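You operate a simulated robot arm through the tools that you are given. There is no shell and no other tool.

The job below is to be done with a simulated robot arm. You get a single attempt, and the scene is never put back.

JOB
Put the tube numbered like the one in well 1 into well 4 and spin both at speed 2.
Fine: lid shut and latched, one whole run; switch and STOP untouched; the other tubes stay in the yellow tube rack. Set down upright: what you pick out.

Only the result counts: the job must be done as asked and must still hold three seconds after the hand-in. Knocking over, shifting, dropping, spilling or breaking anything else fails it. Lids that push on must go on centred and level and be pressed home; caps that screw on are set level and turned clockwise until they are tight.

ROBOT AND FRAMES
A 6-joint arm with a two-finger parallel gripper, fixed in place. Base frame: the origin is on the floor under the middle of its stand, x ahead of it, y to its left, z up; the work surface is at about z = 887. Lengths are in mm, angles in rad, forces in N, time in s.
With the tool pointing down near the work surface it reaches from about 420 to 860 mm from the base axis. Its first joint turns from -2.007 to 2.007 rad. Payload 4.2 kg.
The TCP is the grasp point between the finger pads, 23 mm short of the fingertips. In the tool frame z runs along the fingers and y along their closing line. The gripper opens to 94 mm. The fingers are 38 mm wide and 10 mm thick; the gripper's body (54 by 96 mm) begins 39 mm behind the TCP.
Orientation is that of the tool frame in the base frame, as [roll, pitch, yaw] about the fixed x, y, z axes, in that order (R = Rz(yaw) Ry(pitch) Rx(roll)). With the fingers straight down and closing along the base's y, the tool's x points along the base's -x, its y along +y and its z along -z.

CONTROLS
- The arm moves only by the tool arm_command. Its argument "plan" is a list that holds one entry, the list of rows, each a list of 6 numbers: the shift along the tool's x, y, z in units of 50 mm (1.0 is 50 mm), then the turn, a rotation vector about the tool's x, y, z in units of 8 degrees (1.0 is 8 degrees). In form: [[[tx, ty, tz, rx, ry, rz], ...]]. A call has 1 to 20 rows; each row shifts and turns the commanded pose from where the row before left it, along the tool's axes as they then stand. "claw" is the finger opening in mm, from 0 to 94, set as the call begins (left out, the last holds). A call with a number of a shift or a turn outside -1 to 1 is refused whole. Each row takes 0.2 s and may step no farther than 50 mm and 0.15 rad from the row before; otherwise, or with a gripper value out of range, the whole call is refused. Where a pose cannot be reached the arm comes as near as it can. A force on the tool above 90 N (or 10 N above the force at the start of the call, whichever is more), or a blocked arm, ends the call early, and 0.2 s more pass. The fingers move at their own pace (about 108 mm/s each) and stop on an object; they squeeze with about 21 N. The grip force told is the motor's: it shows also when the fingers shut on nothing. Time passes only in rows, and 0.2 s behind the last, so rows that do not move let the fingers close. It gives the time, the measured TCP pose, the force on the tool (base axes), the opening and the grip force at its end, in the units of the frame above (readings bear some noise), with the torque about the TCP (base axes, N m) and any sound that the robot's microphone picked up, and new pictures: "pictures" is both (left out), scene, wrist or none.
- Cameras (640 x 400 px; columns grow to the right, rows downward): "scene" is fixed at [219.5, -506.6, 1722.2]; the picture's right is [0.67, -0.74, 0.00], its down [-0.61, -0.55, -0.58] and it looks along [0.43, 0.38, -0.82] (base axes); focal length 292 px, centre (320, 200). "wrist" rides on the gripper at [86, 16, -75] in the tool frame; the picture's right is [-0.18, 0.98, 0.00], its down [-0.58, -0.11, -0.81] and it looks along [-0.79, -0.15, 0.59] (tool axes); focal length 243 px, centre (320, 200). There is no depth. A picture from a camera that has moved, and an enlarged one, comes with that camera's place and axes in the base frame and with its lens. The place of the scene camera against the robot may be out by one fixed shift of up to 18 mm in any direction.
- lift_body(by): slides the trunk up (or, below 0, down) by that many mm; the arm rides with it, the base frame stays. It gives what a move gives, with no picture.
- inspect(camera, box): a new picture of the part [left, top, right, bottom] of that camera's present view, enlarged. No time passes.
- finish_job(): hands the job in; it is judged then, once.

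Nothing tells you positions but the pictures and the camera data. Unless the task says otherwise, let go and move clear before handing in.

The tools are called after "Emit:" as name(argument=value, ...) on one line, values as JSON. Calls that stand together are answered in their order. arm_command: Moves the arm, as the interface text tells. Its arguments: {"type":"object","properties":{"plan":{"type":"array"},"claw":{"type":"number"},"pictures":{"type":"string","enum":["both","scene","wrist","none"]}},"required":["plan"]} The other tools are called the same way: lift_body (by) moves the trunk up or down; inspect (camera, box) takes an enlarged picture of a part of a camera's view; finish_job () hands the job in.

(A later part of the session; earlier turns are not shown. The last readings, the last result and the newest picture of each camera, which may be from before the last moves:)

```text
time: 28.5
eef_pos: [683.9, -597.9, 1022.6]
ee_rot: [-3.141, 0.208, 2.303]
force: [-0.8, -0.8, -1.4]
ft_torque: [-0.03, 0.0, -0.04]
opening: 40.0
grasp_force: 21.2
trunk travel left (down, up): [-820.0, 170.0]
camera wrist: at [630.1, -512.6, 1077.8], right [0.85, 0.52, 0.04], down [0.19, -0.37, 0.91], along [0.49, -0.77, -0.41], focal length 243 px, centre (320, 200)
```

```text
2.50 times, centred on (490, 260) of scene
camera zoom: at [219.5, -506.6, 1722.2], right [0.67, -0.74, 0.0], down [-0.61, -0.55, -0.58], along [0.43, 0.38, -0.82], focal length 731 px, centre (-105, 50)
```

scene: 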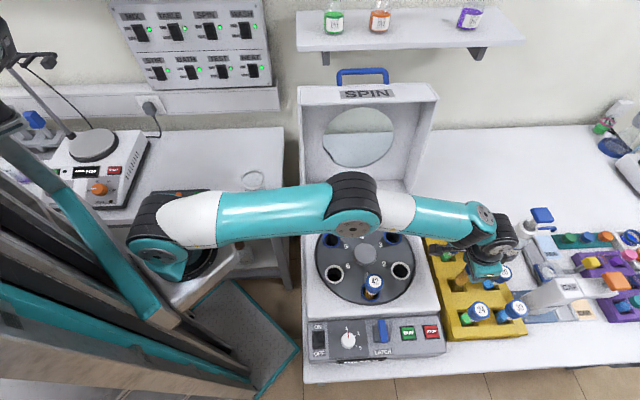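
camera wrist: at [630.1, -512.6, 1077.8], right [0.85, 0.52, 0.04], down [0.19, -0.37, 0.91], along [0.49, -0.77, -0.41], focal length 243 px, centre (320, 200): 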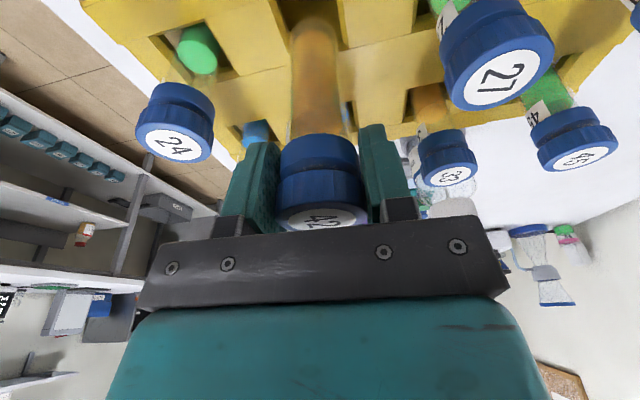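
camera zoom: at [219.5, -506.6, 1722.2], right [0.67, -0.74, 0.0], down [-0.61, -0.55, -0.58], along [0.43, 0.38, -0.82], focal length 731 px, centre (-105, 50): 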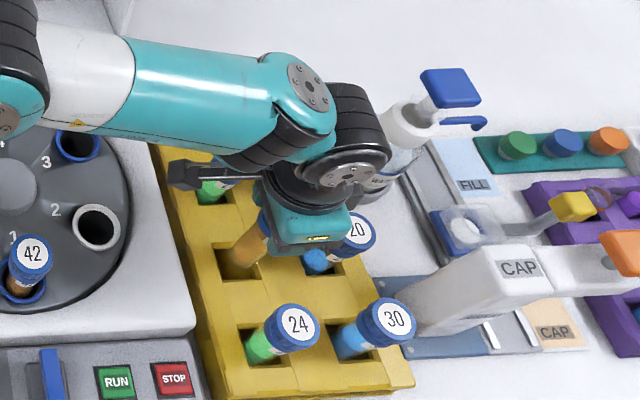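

The tube rises cleanly. Continuing the lift.

Emit:
lift_body(by=90)

Emit:
arm_command(plan=[[[0, 0, 0, 0, 0, 0]]], pictures="both")

Emit:
inspect(camera="scene", box=[420, 180, 560, 340])

Emit:
inspect(camera="wrist", box=[200, 0, 440, 240])

```text
time: 29.8
eef_pos: [685.0, -597.6, 1113.1]
ee_rot: [-3.141, 0.208, 2.304]
force: [0.6, 0.3, -1.0]
ft_torque: [-0.02, 0.01, -0.02]
opening: 40.1
grasp_force: 21.3
trunk travel left (down, up): [-910.0, 80.0]
```

```text
time: 30.2
eef_pos: [683.9, -598.6, 1113.4]
ee_rot: [3.141, 0.208, 2.303]
force: [1.1, 0.1, -0.9]
ft_torque: [0.01, -0.02, 0.01]
opening: 40.0
grasp_force: 20.5
trunk travel left (down, up): [-910.0, 80.0]
camera wrist: at [630.1, -512.6, 1167.8], right [0.85, 0.52, 0.04], down [0.19, -0.37, 0.91], along [0.49, -0.77, -0.41], focal length 243 px, centre (320, 200)
```

scene: 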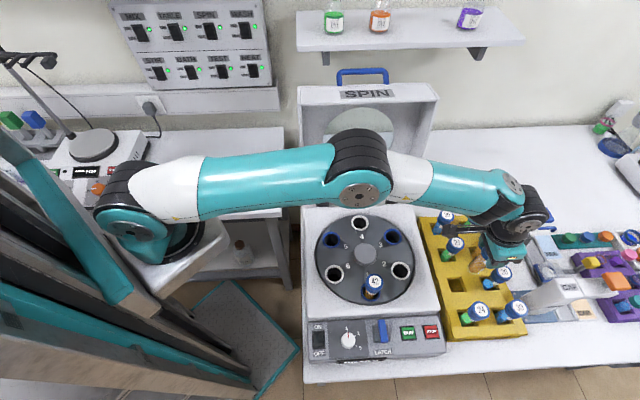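
wrist: 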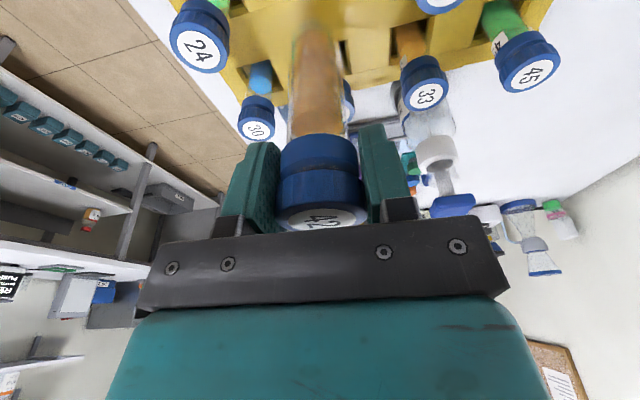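

```text
2.50 times, centred on (490, 260) of scene
camera zoom: at [219.5, -506.6, 1722.2], right [0.67, -0.74, 0.0], down [-0.61, -0.55, -0.58], along [0.43, 0.38, -0.82], focal length 731 px, centre (-105, 50)
```

zoom: 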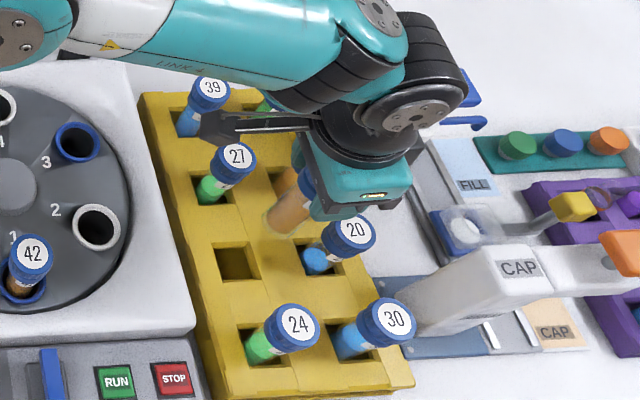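

```text
1.67 times, centred on (320, 120) of wrist
camera zoom: at [630.1, -512.6, 1167.8], right [0.85, 0.52, 0.04], down [0.19, -0.37, 0.91], along [0.49, -0.77, -0.41], focal length 404 px, centre (320, 333)
```

zoom: 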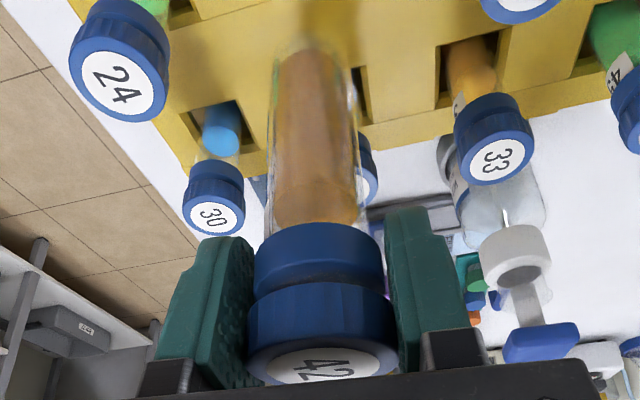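

The tube is free of the rack (its bottom hangs ~118 mm below the TCP). I'll carry it over the right side of the rotor, well clear of the lid and the well‑1 tube.

Emit:
arm_command(plan=[[[0.3, 0.12, -0.3, 0, 0, 0], [0.6, 0.25, -0.25, 0, 0, 0], [0.7, 0.3, -0.2, 0, 0, 0], [0.7, 0.3, -0.2, 0, 0, 0], [0.7, 0.3, -0.15, 0, 0, 0], [0.5, 0.2, -0.1, 0, 0, 0], [0.28, 0.08, 0, 0, 0, 0], [0, 0, 0, 0, 0, 0]]], pictures="both")

```text
time: 32.0
eef_pos: [610.9, -397.6, 1132.6]
ee_rot: [3.14, 0.209, 2.306]
force: [0.3, 0.8, -1.0]
ft_torque: [0.03, 0.01, 0.0]
opening: 39.9
grasp_force: 21.0
trunk travel left (down, up): [-910.0, 80.0]
camera wrist: at [556.6, -312.2, 1187.5], right [0.85, 0.52, 0.04], down [0.19, -0.37, 0.91], along [0.49, -0.77, -0.41], focal length 243 px, centre (320, 200)
```

scene: 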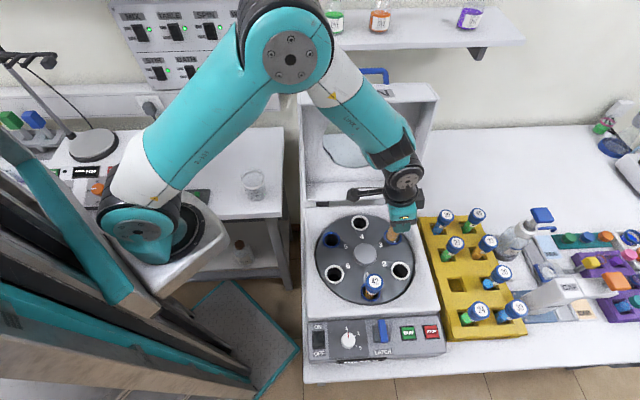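
wrist: 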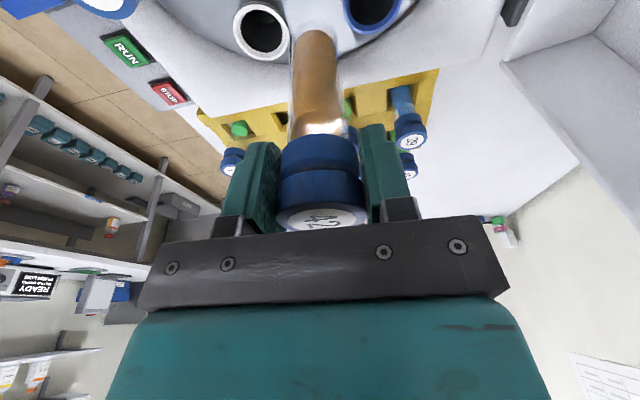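

Clear path so far. Now rotating the tool +90° about the vertical so the camera faces forward, away from the lid, keeping the tube upright.

Emit:
arm_command(plan=[[[0, 0, 0, -0.2065, 0, -0.9784], [0, 0, 0, -0.2065, 0, -0.9784], [0, 0, 0, -0.2065, 0, -0.9784], [0, 0, 0, -0.2065, 0, -0.9784], [0, 0, 0, -0.2065, 0, -0.9784], [0, 0, 0, -0.2065, 0, -0.9784], [0, 0, 0, -0.2065, 0, -0.9784], [0, 0, 0, -0.2065, 0, -0.9784], [0, 0, 0, -0.2065, 0, -0.9784], [0, 0, 0, -0.2065, 0, -0.9784], [0, 0, 0, -0.2065, 0, -0.9784], [0, 0, 0, -0.052, 0, -0.2446], [0, 0, 0, 0, 0, 0]]], pictures="both")

Emit:
inspect(camera="wrist", box=[200, 0, 440, 240])

Emit:
inspect(camera="scene", box=[290, 130, 450, 300])

```text
time: 34.8
eef_pos: [608.9, -400.4, 1132.6]
ee_rot: [3.141, 0.209, -2.406]
force: [0.2, 0.6, 0.3]
ft_torque: [-0.01, -0.01, -0.02]
opening: 40.0
grasp_force: 21.3
trunk travel left (down, up): [-910.0, 80.0]
camera wrist: at [525.2, -454.3, 1186.9], right [-0.52, 0.85, 0.04], down [0.37, 0.19, 0.91], along [0.77, 0.49, -0.42], focal length 243 px, centre (320, 200)
```

scene: 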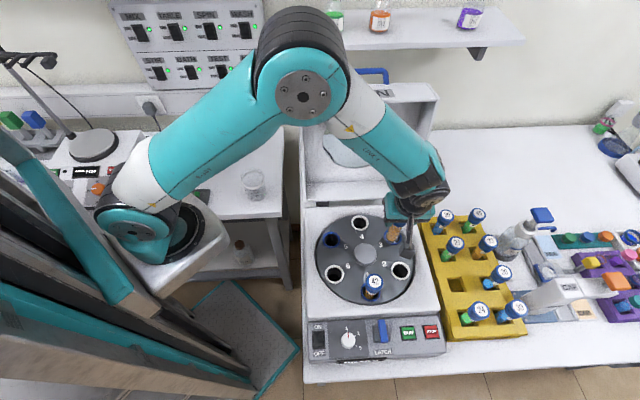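
wrist: 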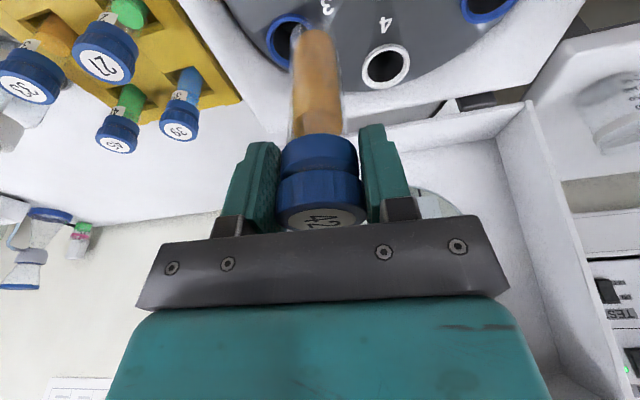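

```text
1.67 times, centred on (320, 120) of wrist
camera zoom: at [525.2, -454.3, 1186.9], right [-0.52, 0.85, 0.04], down [0.37, 0.19, 0.91], along [0.77, 0.49, -0.42], focal length 404 px, centre (320, 333)
```

zoom: 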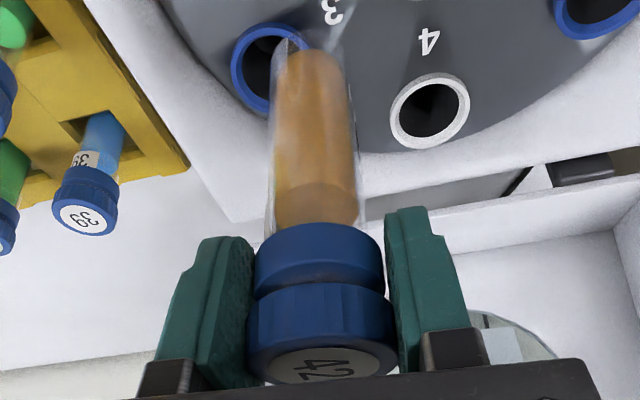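

```text
2.35 times, centred on (370, 215) of scene
camera zoom: at [219.5, -506.6, 1722.2], right [0.67, -0.74, 0.0], down [-0.61, -0.55, -0.58], along [0.43, 0.38, -0.82], focal length 688 px, centre (202, 165)
```

zoom: 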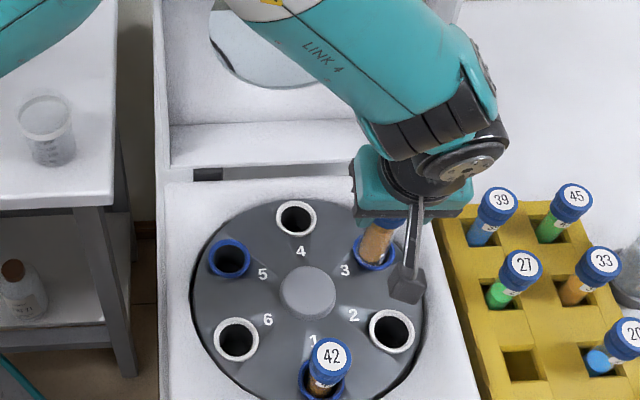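

Well 4 is visible at about (643, −280). I'll move above it with the tube bottom still ~35 mm above the rotor and check alignment in the image.

Emit:
arm_command(plan=[[[-0.475, 0.332, 0.318, 0, 0, 0], [-0.475, 0.332, 0.318, 0, 0, 0], [-0.475, 0.332, 0.318, 0, 0, 0], [-0.475, 0.332, 0.318, 0, 0, 0], [0, 0, 0, 0, 0, 0], [0, 0, 0, 0, 0, 0]]], pictures="both")

Emit:
inspect(camera="wrist", box=[220, 0, 420, 200])

Emit:
inspect(camera="scene", box=[300, 130, 440, 270])

```text
time: 36.2
eef_pos: [644.1, -278.9, 1090.3]
ee_rot: [3.139, 0.208, -2.408]
force: [0.1, 1.1, -0.4]
ft_torque: [-0.01, 0.02, 0.01]
opening: 39.8
grasp_force: 21.3
trunk travel left (down, up): [-910.0, 80.0]
camera wrist: at [560.0, -333.1, 1145.1], right [-0.52, 0.85, 0.04], down [0.37, 0.19, 0.91], along [0.77, 0.49, -0.42], focal length 243 px, centre (320, 200)
```

scene: 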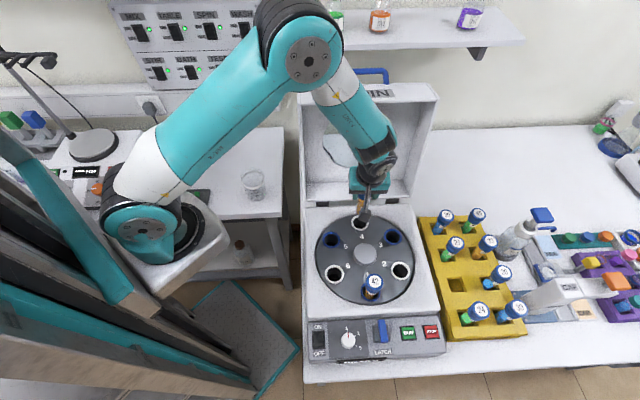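
wrist: 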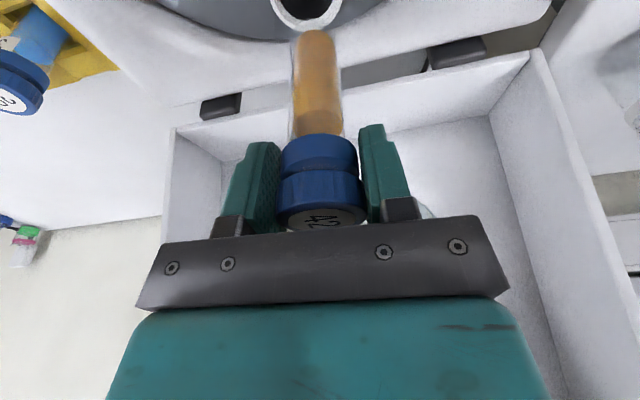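

```text
2.00 times, centred on (320, 100) of wrist
camera zoom: at [560.0, -333.1, 1145.1], right [-0.52, 0.85, 0.04], down [0.37, 0.19, 0.91], along [0.77, 0.49, -0.42], focal length 485 px, centre (320, 400)
```

zoom: 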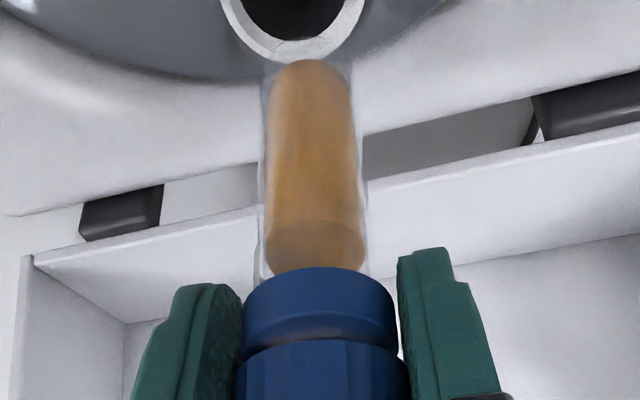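

```text
2.86 times, centred on (370, 200) of scene
camera zoom: at [219.5, -506.6, 1722.2], right [0.67, -0.74, 0.0], down [-0.61, -0.55, -0.58], along [0.43, 0.38, -0.82], focal length 836 px, centre (177, 200)
```

zoom: 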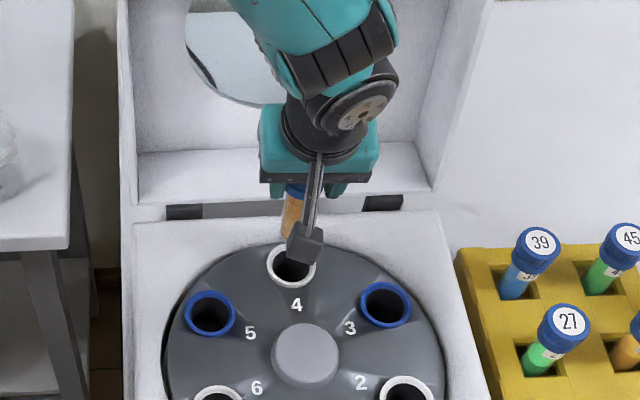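

The tube is nearly over well 4; I estimate a small correction of a few mm. I'll shift slightly, lower 20 mm, and compare tube bottom and collar directly in the picture.

Emit:
arm_command(plan=[[[0.173, -0.04, 0.372, 0, 0, 0], [0, 0, 0, 0, 0, 0], [0, 0, 0, 0, 0, 0]]], pictures="wrist")

Emit:
inspect(camera="wrist", box=[250, 0, 370, 120])

Emit:
inspect(camera="scene", box=[330, 170, 400, 240])

```text
time: 37.0
eef_pos: [642.5, -284.1, 1070.7]
ee_rot: [3.141, 0.208, -2.408]
force: [0.0, -0.2, -1.1]
ft_torque: [0.02, 0.02, -0.01]
opening: 40.0
grasp_force: 20.9
trunk travel left (down, up): [-910.0, 80.0]
camera wrist: at [557.6, -337.7, 1125.0], right [-0.52, 0.85, 0.04], down [0.37, 0.19, 0.91], along [0.77, 0.49, -0.42], focal length 243 px, centre (320, 200)
```

wrist: 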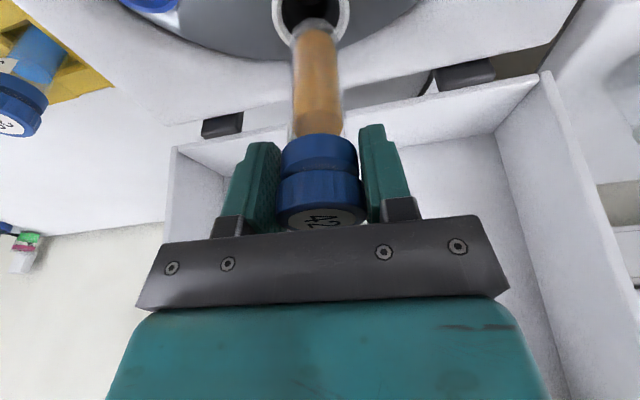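

```text
3.33 times, centred on (310, 60) of wrist
camera zoom: at [557.6, -337.7, 1125.0], right [-0.52, 0.85, 0.04], down [0.37, 0.19, 0.91], along [0.77, 0.49, -0.42], focal length 809 px, centre (353, 667)
```

zoom: 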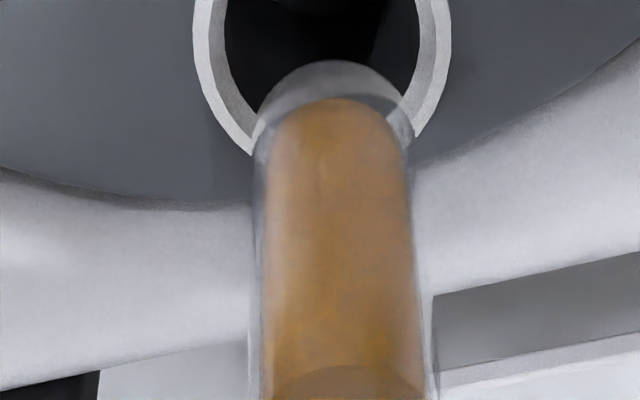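

```text
5.71 times, centred on (365, 205) of scene
camera zoom: at [219.5, -506.6, 1722.2], right [0.67, -0.74, 0.0], down [-0.61, -0.55, -0.58], along [0.43, 0.38, -0.82], focal length 1672 px, centre (63, 171)
```

zoom: 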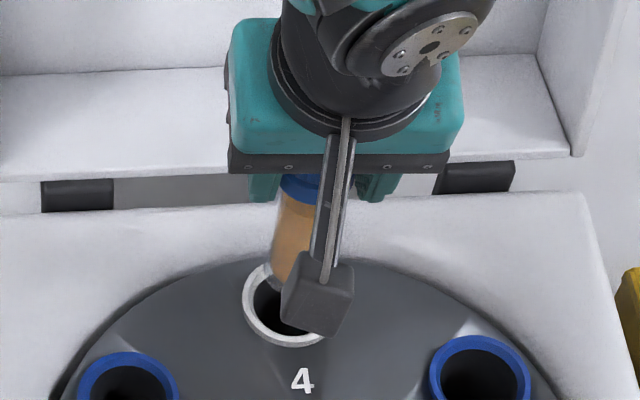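

Alignment is close. To pin down the collar height and its position along the lid direction more accurately, I'll back up 100 mm and view well 4 at a flatter angle.

Emit:
arm_command(plan=[[[0.625, 0, -0.268, 0, 0, 0], [0.625, 0, -0.268, 0, 0, 0], [0.625, 0, -0.268, 0, 0, 0], [0, 0, 0, 0, 0, 0], [0, 0, 0, 0, 0, 0]]], pictures="wrist")

Emit:
inspect(camera="wrist", box=[240, 0, 400, 130])

Emit:
inspect(camera="wrist", box=[60, 0, 560, 250])

```text
time: 38.2
eef_pos: [566.8, -351.5, 1091.4]
ee_rot: [3.141, 0.208, -2.409]
force: [0.6, -0.2, -1.7]
ft_torque: [-0.02, -0.02, -0.01]
opening: 40.1
grasp_force: 21.3
trunk travel left (down, up): [-910.0, 80.0]
camera wrist: at [483.1, -406.4, 1146.1], right [-0.52, 0.85, 0.04], down [0.37, 0.19, 0.91], along [0.77, 0.49, -0.42], focal length 243 px, centre (320, 200)
```

wrist: 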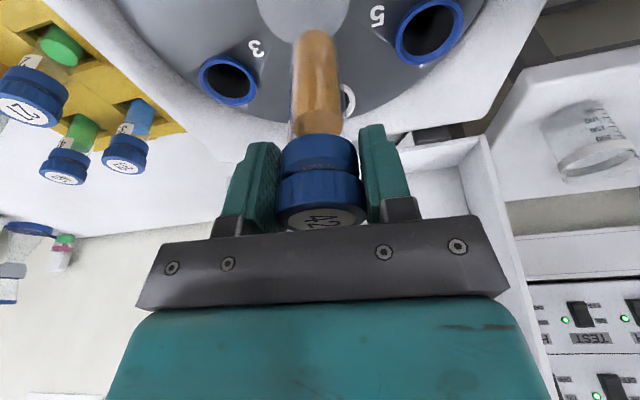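

```text
3.08 times, centred on (320, 65) of wrist
camera zoom: at [483.1, -406.4, 1146.1], right [-0.52, 0.85, 0.04], down [0.37, 0.19, 0.91], along [0.77, 0.49, -0.42], focal length 746 px, centre (320, 615)
```

zoom: 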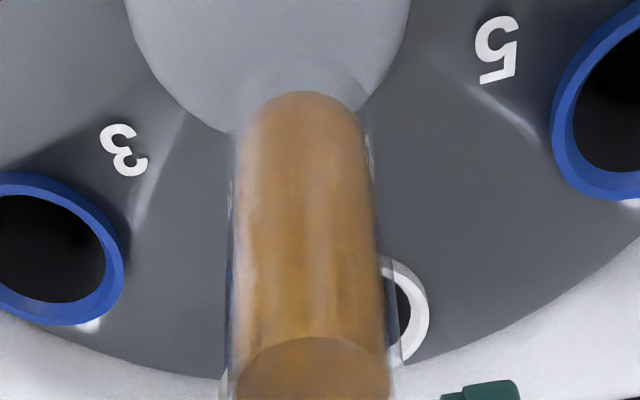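

```text
1.28 times, centred on (310, 125) of wrist
camera zoom: at [483.1, -406.4, 1146.1], right [-0.52, 0.85, 0.04], down [0.37, 0.19, 0.91], along [0.77, 0.49, -0.42], focal length 311 px, centre (333, 296)
```

zoom: 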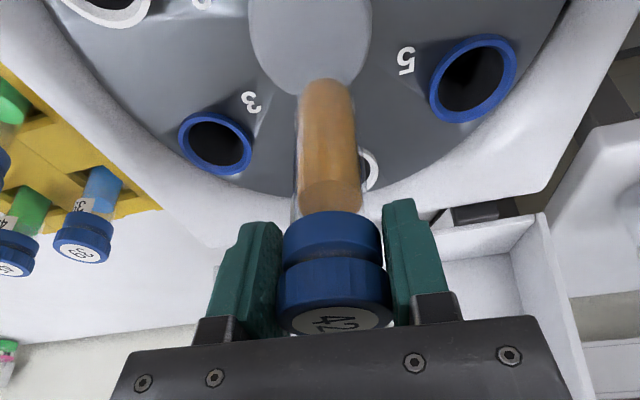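

From wells 3, 4 and 5 across several views, the collars are at z ≈ 946 and well 4 is centred at about (636.3, −288.4). Moving there at TCP z ≈ 1075 and checking.

Emit:
arm_command(plan=[[[-0.59, 0.003, 0.236, 0, 0, 0], [-0.59, 0.003, 0.236, 0, 0, 0], [-0.59, 0.003, 0.236, 0, 0, 0], [0, 0, 0, 0, 0, 0], [0, 0, 0, 0, 0, 0]]], pictures="wrist")

Emit:
inspect(camera="wrist", box=[250, 0, 370, 120])

Emit:
inspect(camera="scene", box=[330, 170, 400, 240])

```text
time: 39.4
eef_pos: [638.0, -286.3, 1073.7]
ee_rot: [-3.141, 0.207, -2.408]
force: [0.0, 0.0, -0.3]
ft_torque: [0.02, 0.01, 0.02]
opening: 40.3
grasp_force: 20.9
trunk travel left (down, up): [-910.0, 80.0]
camera wrist: at [552.8, -340.7, 1127.8], right [-0.52, 0.85, 0.04], down [0.37, 0.19, 0.91], along [0.77, 0.49, -0.42], focal length 243 px, centre (320, 200)
```

wrist: 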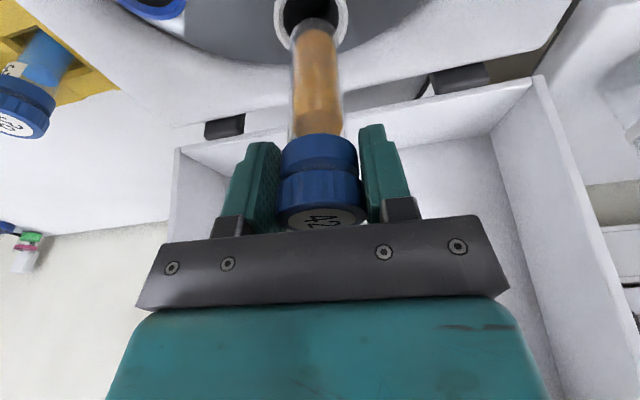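

```text
3.33 times, centred on (310, 60) of wrist
camera zoom: at [552.8, -340.7, 1127.8], right [-0.52, 0.85, 0.04], down [0.37, 0.19, 0.91], along [0.77, 0.49, -0.42], focal length 809 px, centre (353, 667)
```

zoom: 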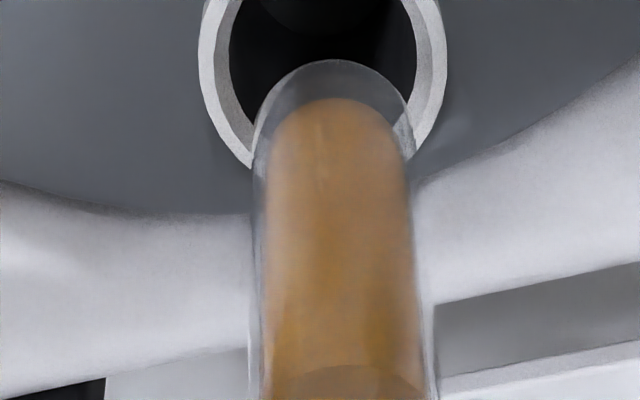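

```text
5.71 times, centred on (365, 205) of scene
camera zoom: at [219.5, -506.6, 1722.2], right [0.67, -0.74, 0.0], down [-0.61, -0.55, -0.58], along [0.43, 0.38, -0.82], focal length 1672 px, centre (63, 171)
```

zoom: 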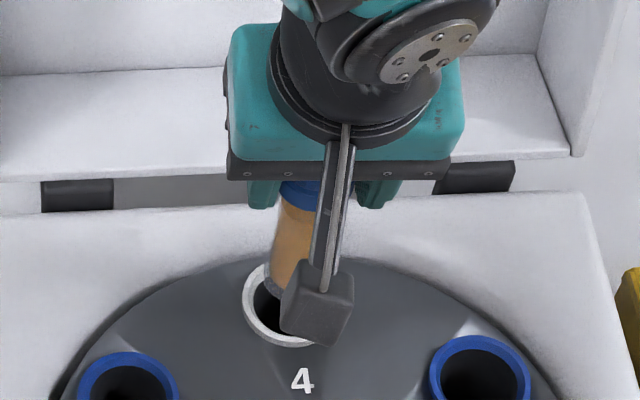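

A further shift of about 3 mm toward the front is indicated. Applying it and lowering 10 mm more.

Emit:
arm_command(plan=[[[0.104, -0.018, 0.183, 0, 0, 0], [0, 0, 0, 0, 0, 0], [0, 0, 0, 0, 0, 0]]], pictures="wrist")

Emit:
inspect(camera="wrist", box=[250, 0, 370, 120])

Emit:
inspect(camera="scene", box=[330, 170, 400, 240])

```text
time: 40.2
eef_pos: [636.5, -291.0, 1064.0]
ee_rot: [-3.141, 0.207, -2.409]
force: [-0.2, 0.1, -0.8]
ft_torque: [0.0, 0.01, 0.03]
opening: 40.1
grasp_force: 21.2
trunk travel left (down, up): [-910.0, 80.0]
camera wrist: at [551.3, -344.1, 1118.2], right [-0.52, 0.85, 0.04], down [0.37, 0.19, 0.91], along [0.77, 0.49, -0.42], focal length 243 px, centre (320, 200)
```

wrist: 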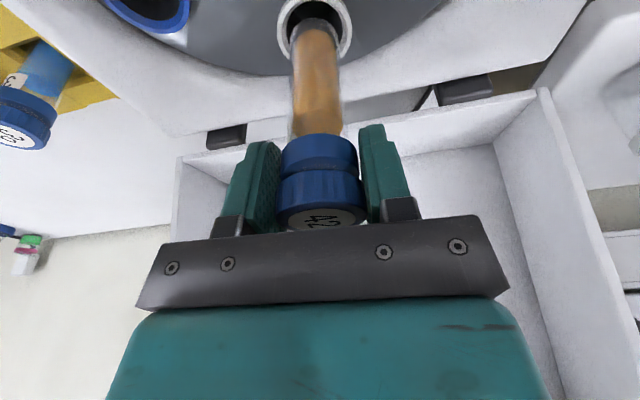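

```text
3.33 times, centred on (310, 60) of wrist
camera zoom: at [551.3, -344.1, 1118.2], right [-0.52, 0.85, 0.04], down [0.37, 0.19, 0.91], along [0.77, 0.49, -0.42], focal length 809 px, centre (353, 667)
```

zoom: 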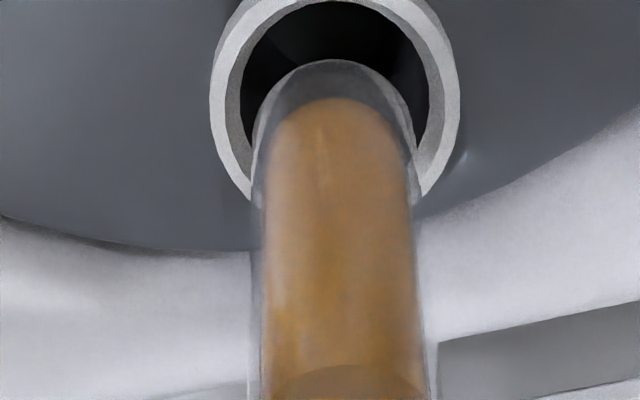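

```text
5.71 times, centred on (365, 205) of scene
camera zoom: at [219.5, -506.6, 1722.2], right [0.67, -0.74, 0.0], down [-0.61, -0.55, -0.58], along [0.43, 0.38, -0.82], focal length 1672 px, centre (63, 171)
```

zoom: 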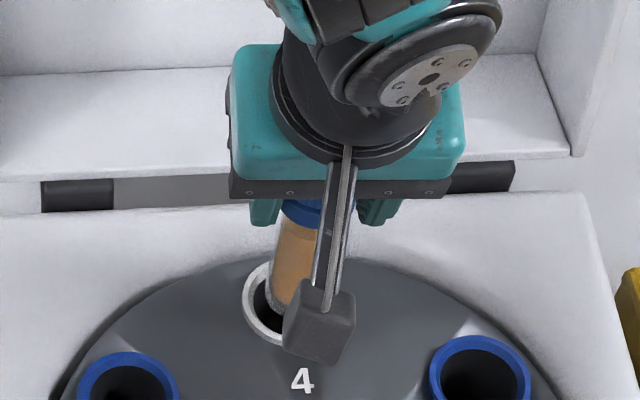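

The tube bottom is now centred over the well. Shifting 1 mm and beginning the insertion, 20 mm first to check the force.

Emit:
arm_command(plan=[[[0.061, 0, 0.192, 0, 0, 0], [0.041, 0, 0.196, 0, 0, 0], [0, 0, 0, 0, 0, 0]]], pictures="wrist")

Emit:
inspect(camera="wrist", box=[250, 0, 370, 120])

```text
time: 41.0
eef_pos: [636.0, -291.9, 1044.8]
ee_rot: [-3.141, 0.208, -2.41]
force: [1.2, 0.7, 2.3]
ft_torque: [0.06, -0.14, -0.01]
opening: 40.2
grasp_force: 20.4
trunk travel left (down, up): [-910.0, 80.0]
camera wrist: at [551.6, -345.0, 1098.9], right [-0.52, 0.85, 0.04], down [0.37, 0.19, 0.91], along [0.77, 0.49, -0.41], focal length 243 px, centre (320, 200)
```

wrist: 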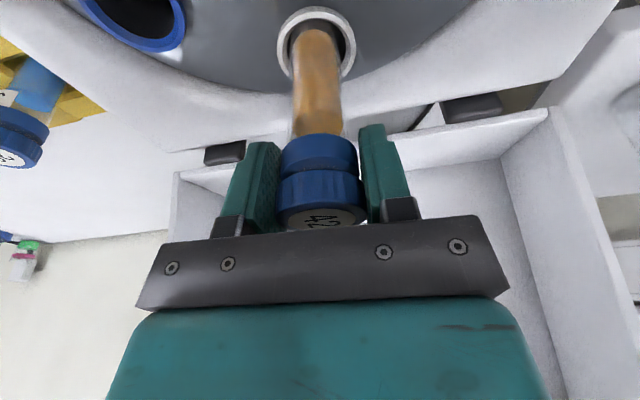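

```text
3.33 times, centred on (310, 60) of wrist
camera zoom: at [551.6, -345.0, 1098.9], right [-0.52, 0.85, 0.04], down [0.37, 0.19, 0.91], along [0.77, 0.49, -0.41], focal length 809 px, centre (353, 667)
```

zoom: 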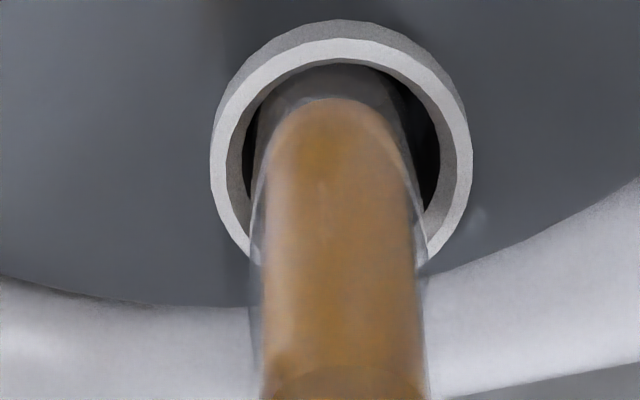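

The tube entered the well and lightly touches the front side (about 3 N). I'll shift ~2 mm back and ~1 mm sideways to centre it, then check the force.

Emit:
arm_command(plan=[[[-0.043, 0.025, 0.009, 0, 0, 0], [0, 0, 0, 0, 0, 0]]], pictures="wrist")

Emit:
inspect(camera="wrist", box=[250, 0, 370, 120])

Emit:
inspect(camera="scene", box=[330, 170, 400, 240])

```text
time: 41.6
eef_pos: [636.5, -288.5, 1044.9]
ee_rot: [3.141, 0.208, -2.408]
force: [0.7, 0.1, -0.1]
ft_torque: [0.0, -0.03, 0.06]
opening: 40.0
grasp_force: 20.9
trunk travel left (down, up): [-910.0, 80.0]
camera wrist: at [551.7, -342.6, 1099.1], right [-0.52, 0.85, 0.04], down [0.37, 0.19, 0.91], along [0.77, 0.49, -0.42], focal length 243 px, centre (320, 200)
```

wrist: 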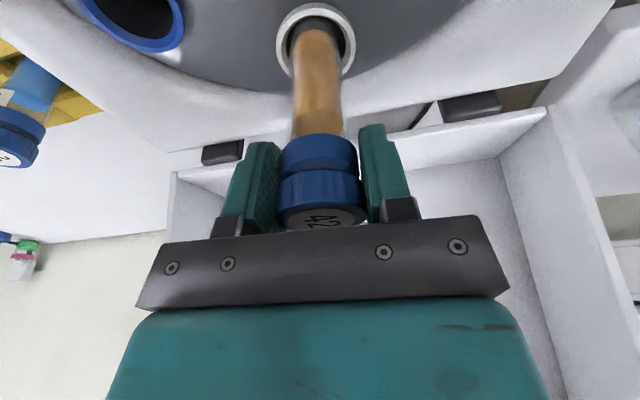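

```text
3.33 times, centred on (310, 60) of wrist
camera zoom: at [551.7, -342.6, 1099.1], right [-0.52, 0.85, 0.04], down [0.37, 0.19, 0.91], along [0.77, 0.49, -0.42], focal length 809 px, centre (353, 667)
```

zoom: 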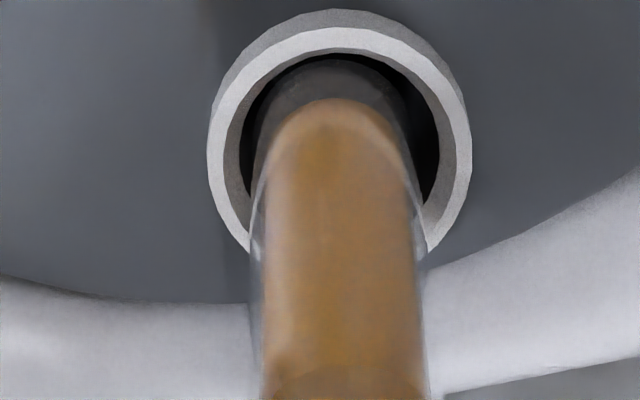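

```text
5.71 times, centred on (365, 205) of scene
camera zoom: at [219.5, -506.6, 1722.2], right [0.67, -0.74, 0.0], down [-0.61, -0.55, -0.58], along [0.43, 0.38, -0.82], focal length 1672 px, centre (63, 171)
```

zoom: 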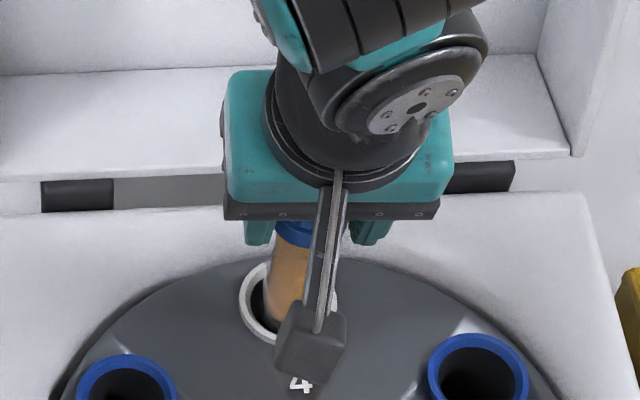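

The force is back to zero; the tube hangs freely in the well. Continuing down.

Emit:
arm_command(plan=[[[0.041, 0, 0.196, 0, 0, 0], [0.041, 0, 0.196, 0, 0, 0], [0, 0, 0, 0, 0, 0]]], pictures="wrist")

Emit:
inspect(camera="wrist", box=[250, 0, 370, 120])

```text
time: 42.4
eef_pos: [636.9, -288.3, 1024.8]
ee_rot: [3.142, 0.207, -2.406]
force: [3.2, 3.9, 0.2]
ft_torque: [0.37, -0.29, -0.03]
opening: 40.0
grasp_force: 20.9
trunk travel left (down, up): [-910.0, 80.0]
camera wrist: at [551.8, -342.4, 1078.8], right [-0.52, 0.85, 0.04], down [0.37, 0.19, 0.91], along [0.77, 0.49, -0.41], focal length 243 px, centre (320, 200)
```

wrist: 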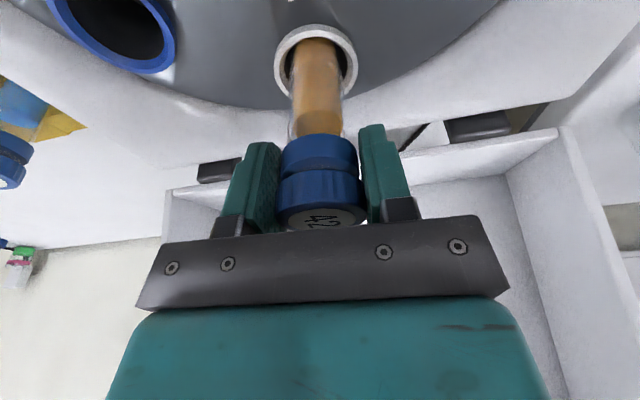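

```text
3.33 times, centred on (310, 60) of wrist
camera zoom: at [551.8, -342.4, 1078.8], right [-0.52, 0.85, 0.04], down [0.37, 0.19, 0.91], along [0.77, 0.49, -0.41], focal length 809 px, centre (353, 667)
```

zoom: 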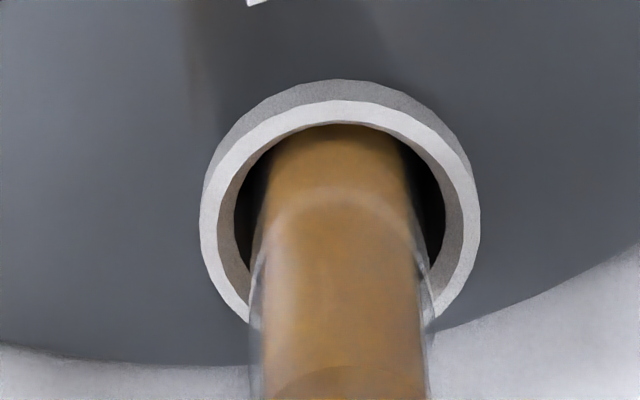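

A lateral force of ~5 N toward the back shows the tube rubs the front wall. I'll shift 2 mm further back and re-check.

Emit:
arm_command(plan=[[[-0.039, 0.005, 0.008, 0, 0, 0], [0, 0, 0, 0, 0, 0]]], pictures="none")

```text
time: 43.0
eef_pos: [638.0, -288.7, 1023.4]
ee_rot: [3.141, 0.209, -2.409]
force: [-1.0, 1.1, -1.3]
ft_torque: [0.03, 0.0, 0.06]
opening: 40.1
grasp_force: 20.7
trunk travel left (down, up): [-910.0, 80.0]
```

Force is relieved again. Lowering further in small steps.

Emit:
arm_command(plan=[[[0.035, 0, 0.196, 0, 0, 0], [0, 0, 0, 0, 0, 0]]], pictures="wrist")

Emit:
inspect(camera="wrist", box=[250, 0, 370, 120])

```text
time: 43.6
eef_pos: [638.0, -287.3, 1013.5]
ee_rot: [-3.14, 0.207, -2.409]
force: [-0.8, 0.5, 0.2]
ft_torque: [-0.02, -0.04, -0.02]
opening: 40.2
grasp_force: 20.9
trunk travel left (down, up): [-910.0, 80.0]
camera wrist: at [552.4, -340.9, 1068.1], right [-0.52, 0.85, 0.04], down [0.37, 0.19, 0.91], along [0.77, 0.49, -0.42], focal length 243 px, centre (320, 200)
```

wrist: 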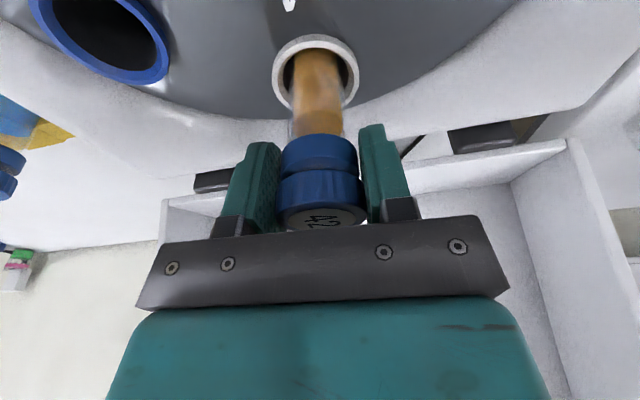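

```text
3.33 times, centred on (310, 60) of wrist
camera zoom: at [552.4, -340.9, 1068.1], right [-0.52, 0.85, 0.04], down [0.37, 0.19, 0.91], along [0.77, 0.49, -0.42], focal length 809 px, centre (353, 667)
```

zoom: 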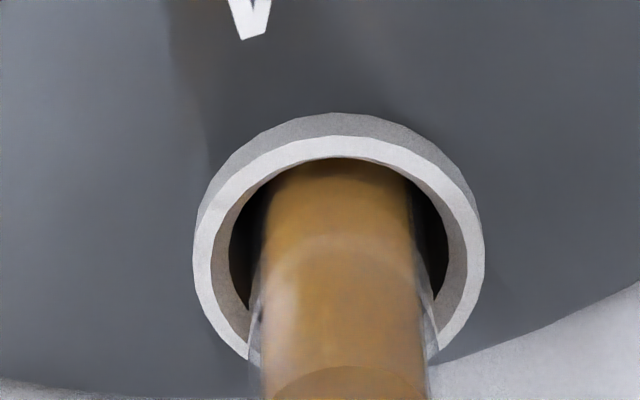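

No contact yet at TCP 1013.5 (seat expected near 1003). Lowering in small steps and watching the vertical force.

Emit:
arm_command(plan=[[[0.025, 0, 0.117, 0, 0, 0], [0, 0, 0, 0, 0, 0]]], pictures="none")

Emit:
arm_command(plan=[[[0.0124, 0, 0.0587, 0, 0, 0], [0, 0, 0, 0, 0, 0]]], pictures="none")

```text
time: 44.2
eef_pos: [637.0, -286.5, 1007.0]
ee_rot: [-3.142, 0.207, -2.408]
force: [0.1, 0.5, -0.8]
ft_torque: [0.04, -0.01, 0.02]
opening: 39.8
grasp_force: 21.0
trunk travel left (down, up): [-910.0, 80.0]
```

```text
time: 44.8
eef_pos: [637.8, -287.1, 1005.2]
ee_rot: [3.142, 0.207, -2.409]
force: [0.4, 0.4, -1.3]
ft_torque: [-0.01, -0.06, 0.0]
opening: 40.1
grasp_force: 20.8
trunk travel left (down, up): [-910.0, 80.0]
```

Emit:
arm_command(plan=[[[0.0083, 0, 0.0391, 0, 0, 0], [0, 0, 0, 0, 0, 0]]], pictures="none")

Emit:
arm_command(plan=[[[0.0083, 0, 0.0391, 0, 0, 0], [0, 0, 0, 0, 0, 0]]], pictures="none")

Emit:
arm_command(plan=[[[0.0083, 0, 0.0391, 0, 0, 0], [0, 0, 0, 0, 0, 0]]], pictures="wrist")

```text
time: 45.4
eef_pos: [637.0, -287.9, 1004.1]
ee_rot: [3.141, 0.208, -2.409]
force: [-0.9, -0.2, -0.9]
ft_torque: [0.0, -0.01, -0.02]
opening: 39.9
grasp_force: 21.0
trunk travel left (down, up): [-910.0, 80.0]
```

```text
time: 46.0
eef_pos: [639.1, -286.8, 1001.4]
ee_rot: [-3.139, 0.207, -2.408]
force: [-0.8, -0.1, 2.7]
ft_torque: [-0.07, 0.1, -0.01]
opening: 40.0
grasp_force: 20.5
trunk travel left (down, up): [-910.0, 80.0]
```

```text
time: 46.6
eef_pos: [637.3, -286.5, 1001.3]
ee_rot: [-3.14, 0.209, -2.408]
force: [0.2, 0.1, 11.9]
ft_torque: [0.09, 0.05, 0.0]
opening: 39.9
grasp_force: 21.0
trunk travel left (down, up): [-910.0, 80.0]
camera wrist: at [553.3, -341.4, 1054.5], right [-0.52, 0.85, 0.04], down [0.37, 0.19, 0.91], along [0.77, 0.49, -0.41], focal length 243 px, centre (320, 200)
```

wrist: 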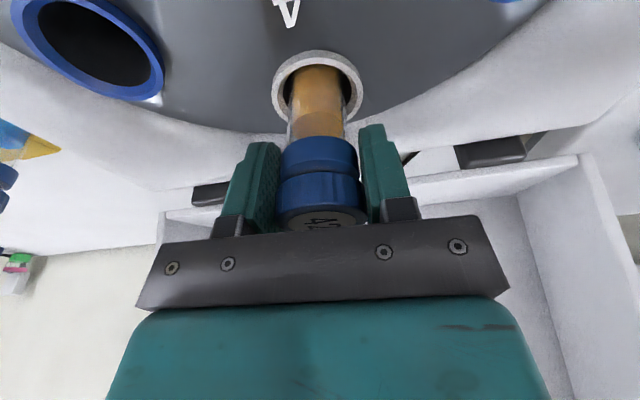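

The tube has seated (12 N upward at TCP ≈ 1001, as predicted from the well‑1 tube's height). I'll unload slightly and open the fingers.

Emit:
arm_command(plan=[[[-0.006, 0, -0.03, 0, 0, 0], [0, 0, 0, 0, 0, 0]]], pictures="none")

Emit:
arm_command(plan=[[[0, 0, 0, 0, 0, 0], [0, 0, 0, 0, 0, 0], [0, 0, 0, 0, 0, 0]]], claw=62, pictures="both")

Emit:
inspect(camera="wrist", box=[200, 20, 440, 240])

```text
time: 47.2
eef_pos: [636.5, -287.4, 1000.8]
ee_rot: [3.141, 0.207, -2.41]
force: [1.4, 2.2, 2.3]
ft_torque: [0.15, -0.12, 0.0]
opening: 39.8
grasp_force: 20.9
trunk travel left (down, up): [-910.0, 80.0]
```

```text
time: 48.0
eef_pos: [638.0, -287.9, 1001.4]
ee_rot: [3.14, 0.207, -2.409]
force: [0.4, -0.1, 1.4]
ft_torque: [-0.02, 0.01, 0.03]
opening: 61.9
grasp_force: 0.1
trunk travel left (down, up): [-910.0, 80.0]
camera wrist: at [552.9, -341.5, 1054.9], right [-0.52, 0.85, 0.04], down [0.37, 0.19, 0.91], along [0.77, 0.49, -0.42], focal length 243 px, centre (320, 200)
```

scene: 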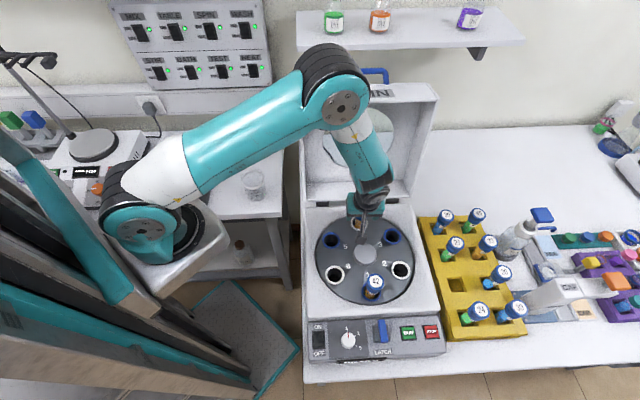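
wrist: 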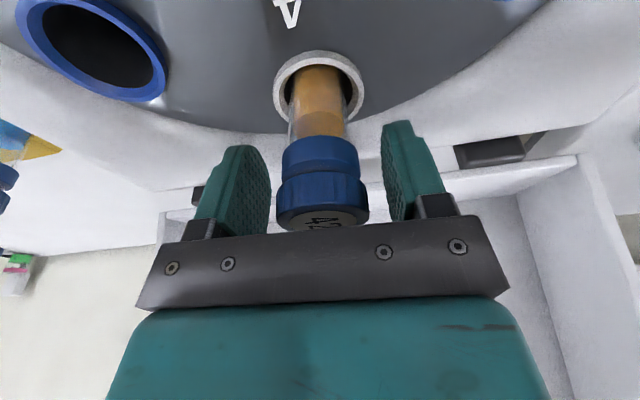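

```text
1.82 times, centred on (320, 130) of wrist
camera zoom: at [552.9, -341.5, 1054.9], right [-0.52, 0.85, 0.04], down [0.37, 0.19, 0.91], along [0.77, 0.49, -0.42], focal length 441 px, centre (320, 327)
```

zoom: 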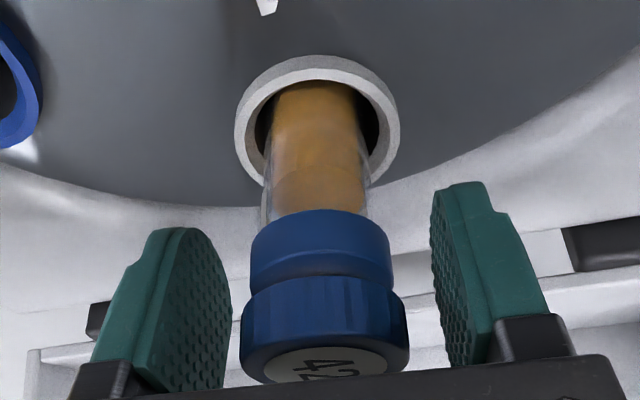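

The tube stands upright in well 4. Raising straight up to clear the cap.

Emit:
lift_body(by=75)

Emit:
arm_command(plan=[[[0, 0, 0, 0, 0, 0]]], pictures="both")

Emit:
inspect(camera="scene", box=[290, 60, 450, 220])

```text
time: 49.1
eef_pos: [638.6, -286.9, 1075.4]
ee_rot: [-3.141, 0.207, -2.407]
force: [-0.6, -1.0, -0.6]
ft_torque: [0.01, 0.0, -0.01]
opening: 62.2
grasp_force: 0.1
trunk travel left (down, up): [-985.0, 5.0]
```

```text
time: 49.5
eef_pos: [637.6, -288.1, 1076.4]
ee_rot: [-3.141, 0.208, -2.409]
force: [0.0, 0.0, 0.0]
ft_torque: [0.01, 0.01, 0.02]
opening: 61.9
grasp_force: 0.0
trunk travel left (down, up): [-985.0, 5.0]
camera wrist: at [552.9, -341.5, 1129.9], right [-0.52, 0.85, 0.04], down [0.37, 0.19, 0.91], along [0.77, 0.49, -0.42], focal length 243 px, centre (320, 200)
```

scene: 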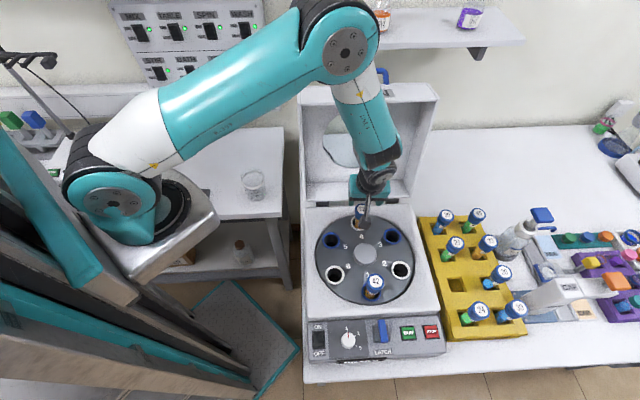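
wrist: 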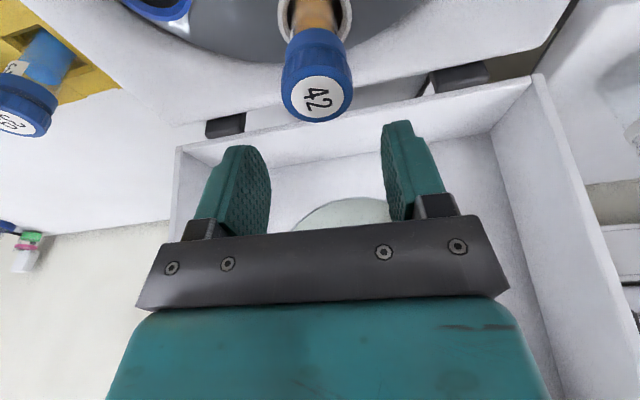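

```text
2.50 times, centred on (370, 140) of scene
camera zoom: at [219.5, -506.6, 1722.2], right [0.67, -0.74, 0.0], down [-0.61, -0.55, -0.58], along [0.43, 0.38, -0.82], focal length 731 px, centre (195, 350)
```

zoom: 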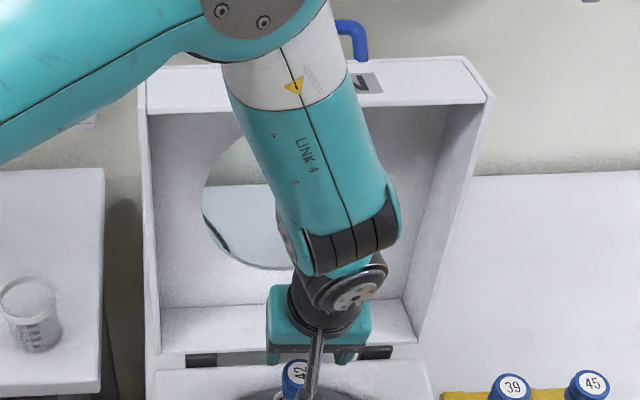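

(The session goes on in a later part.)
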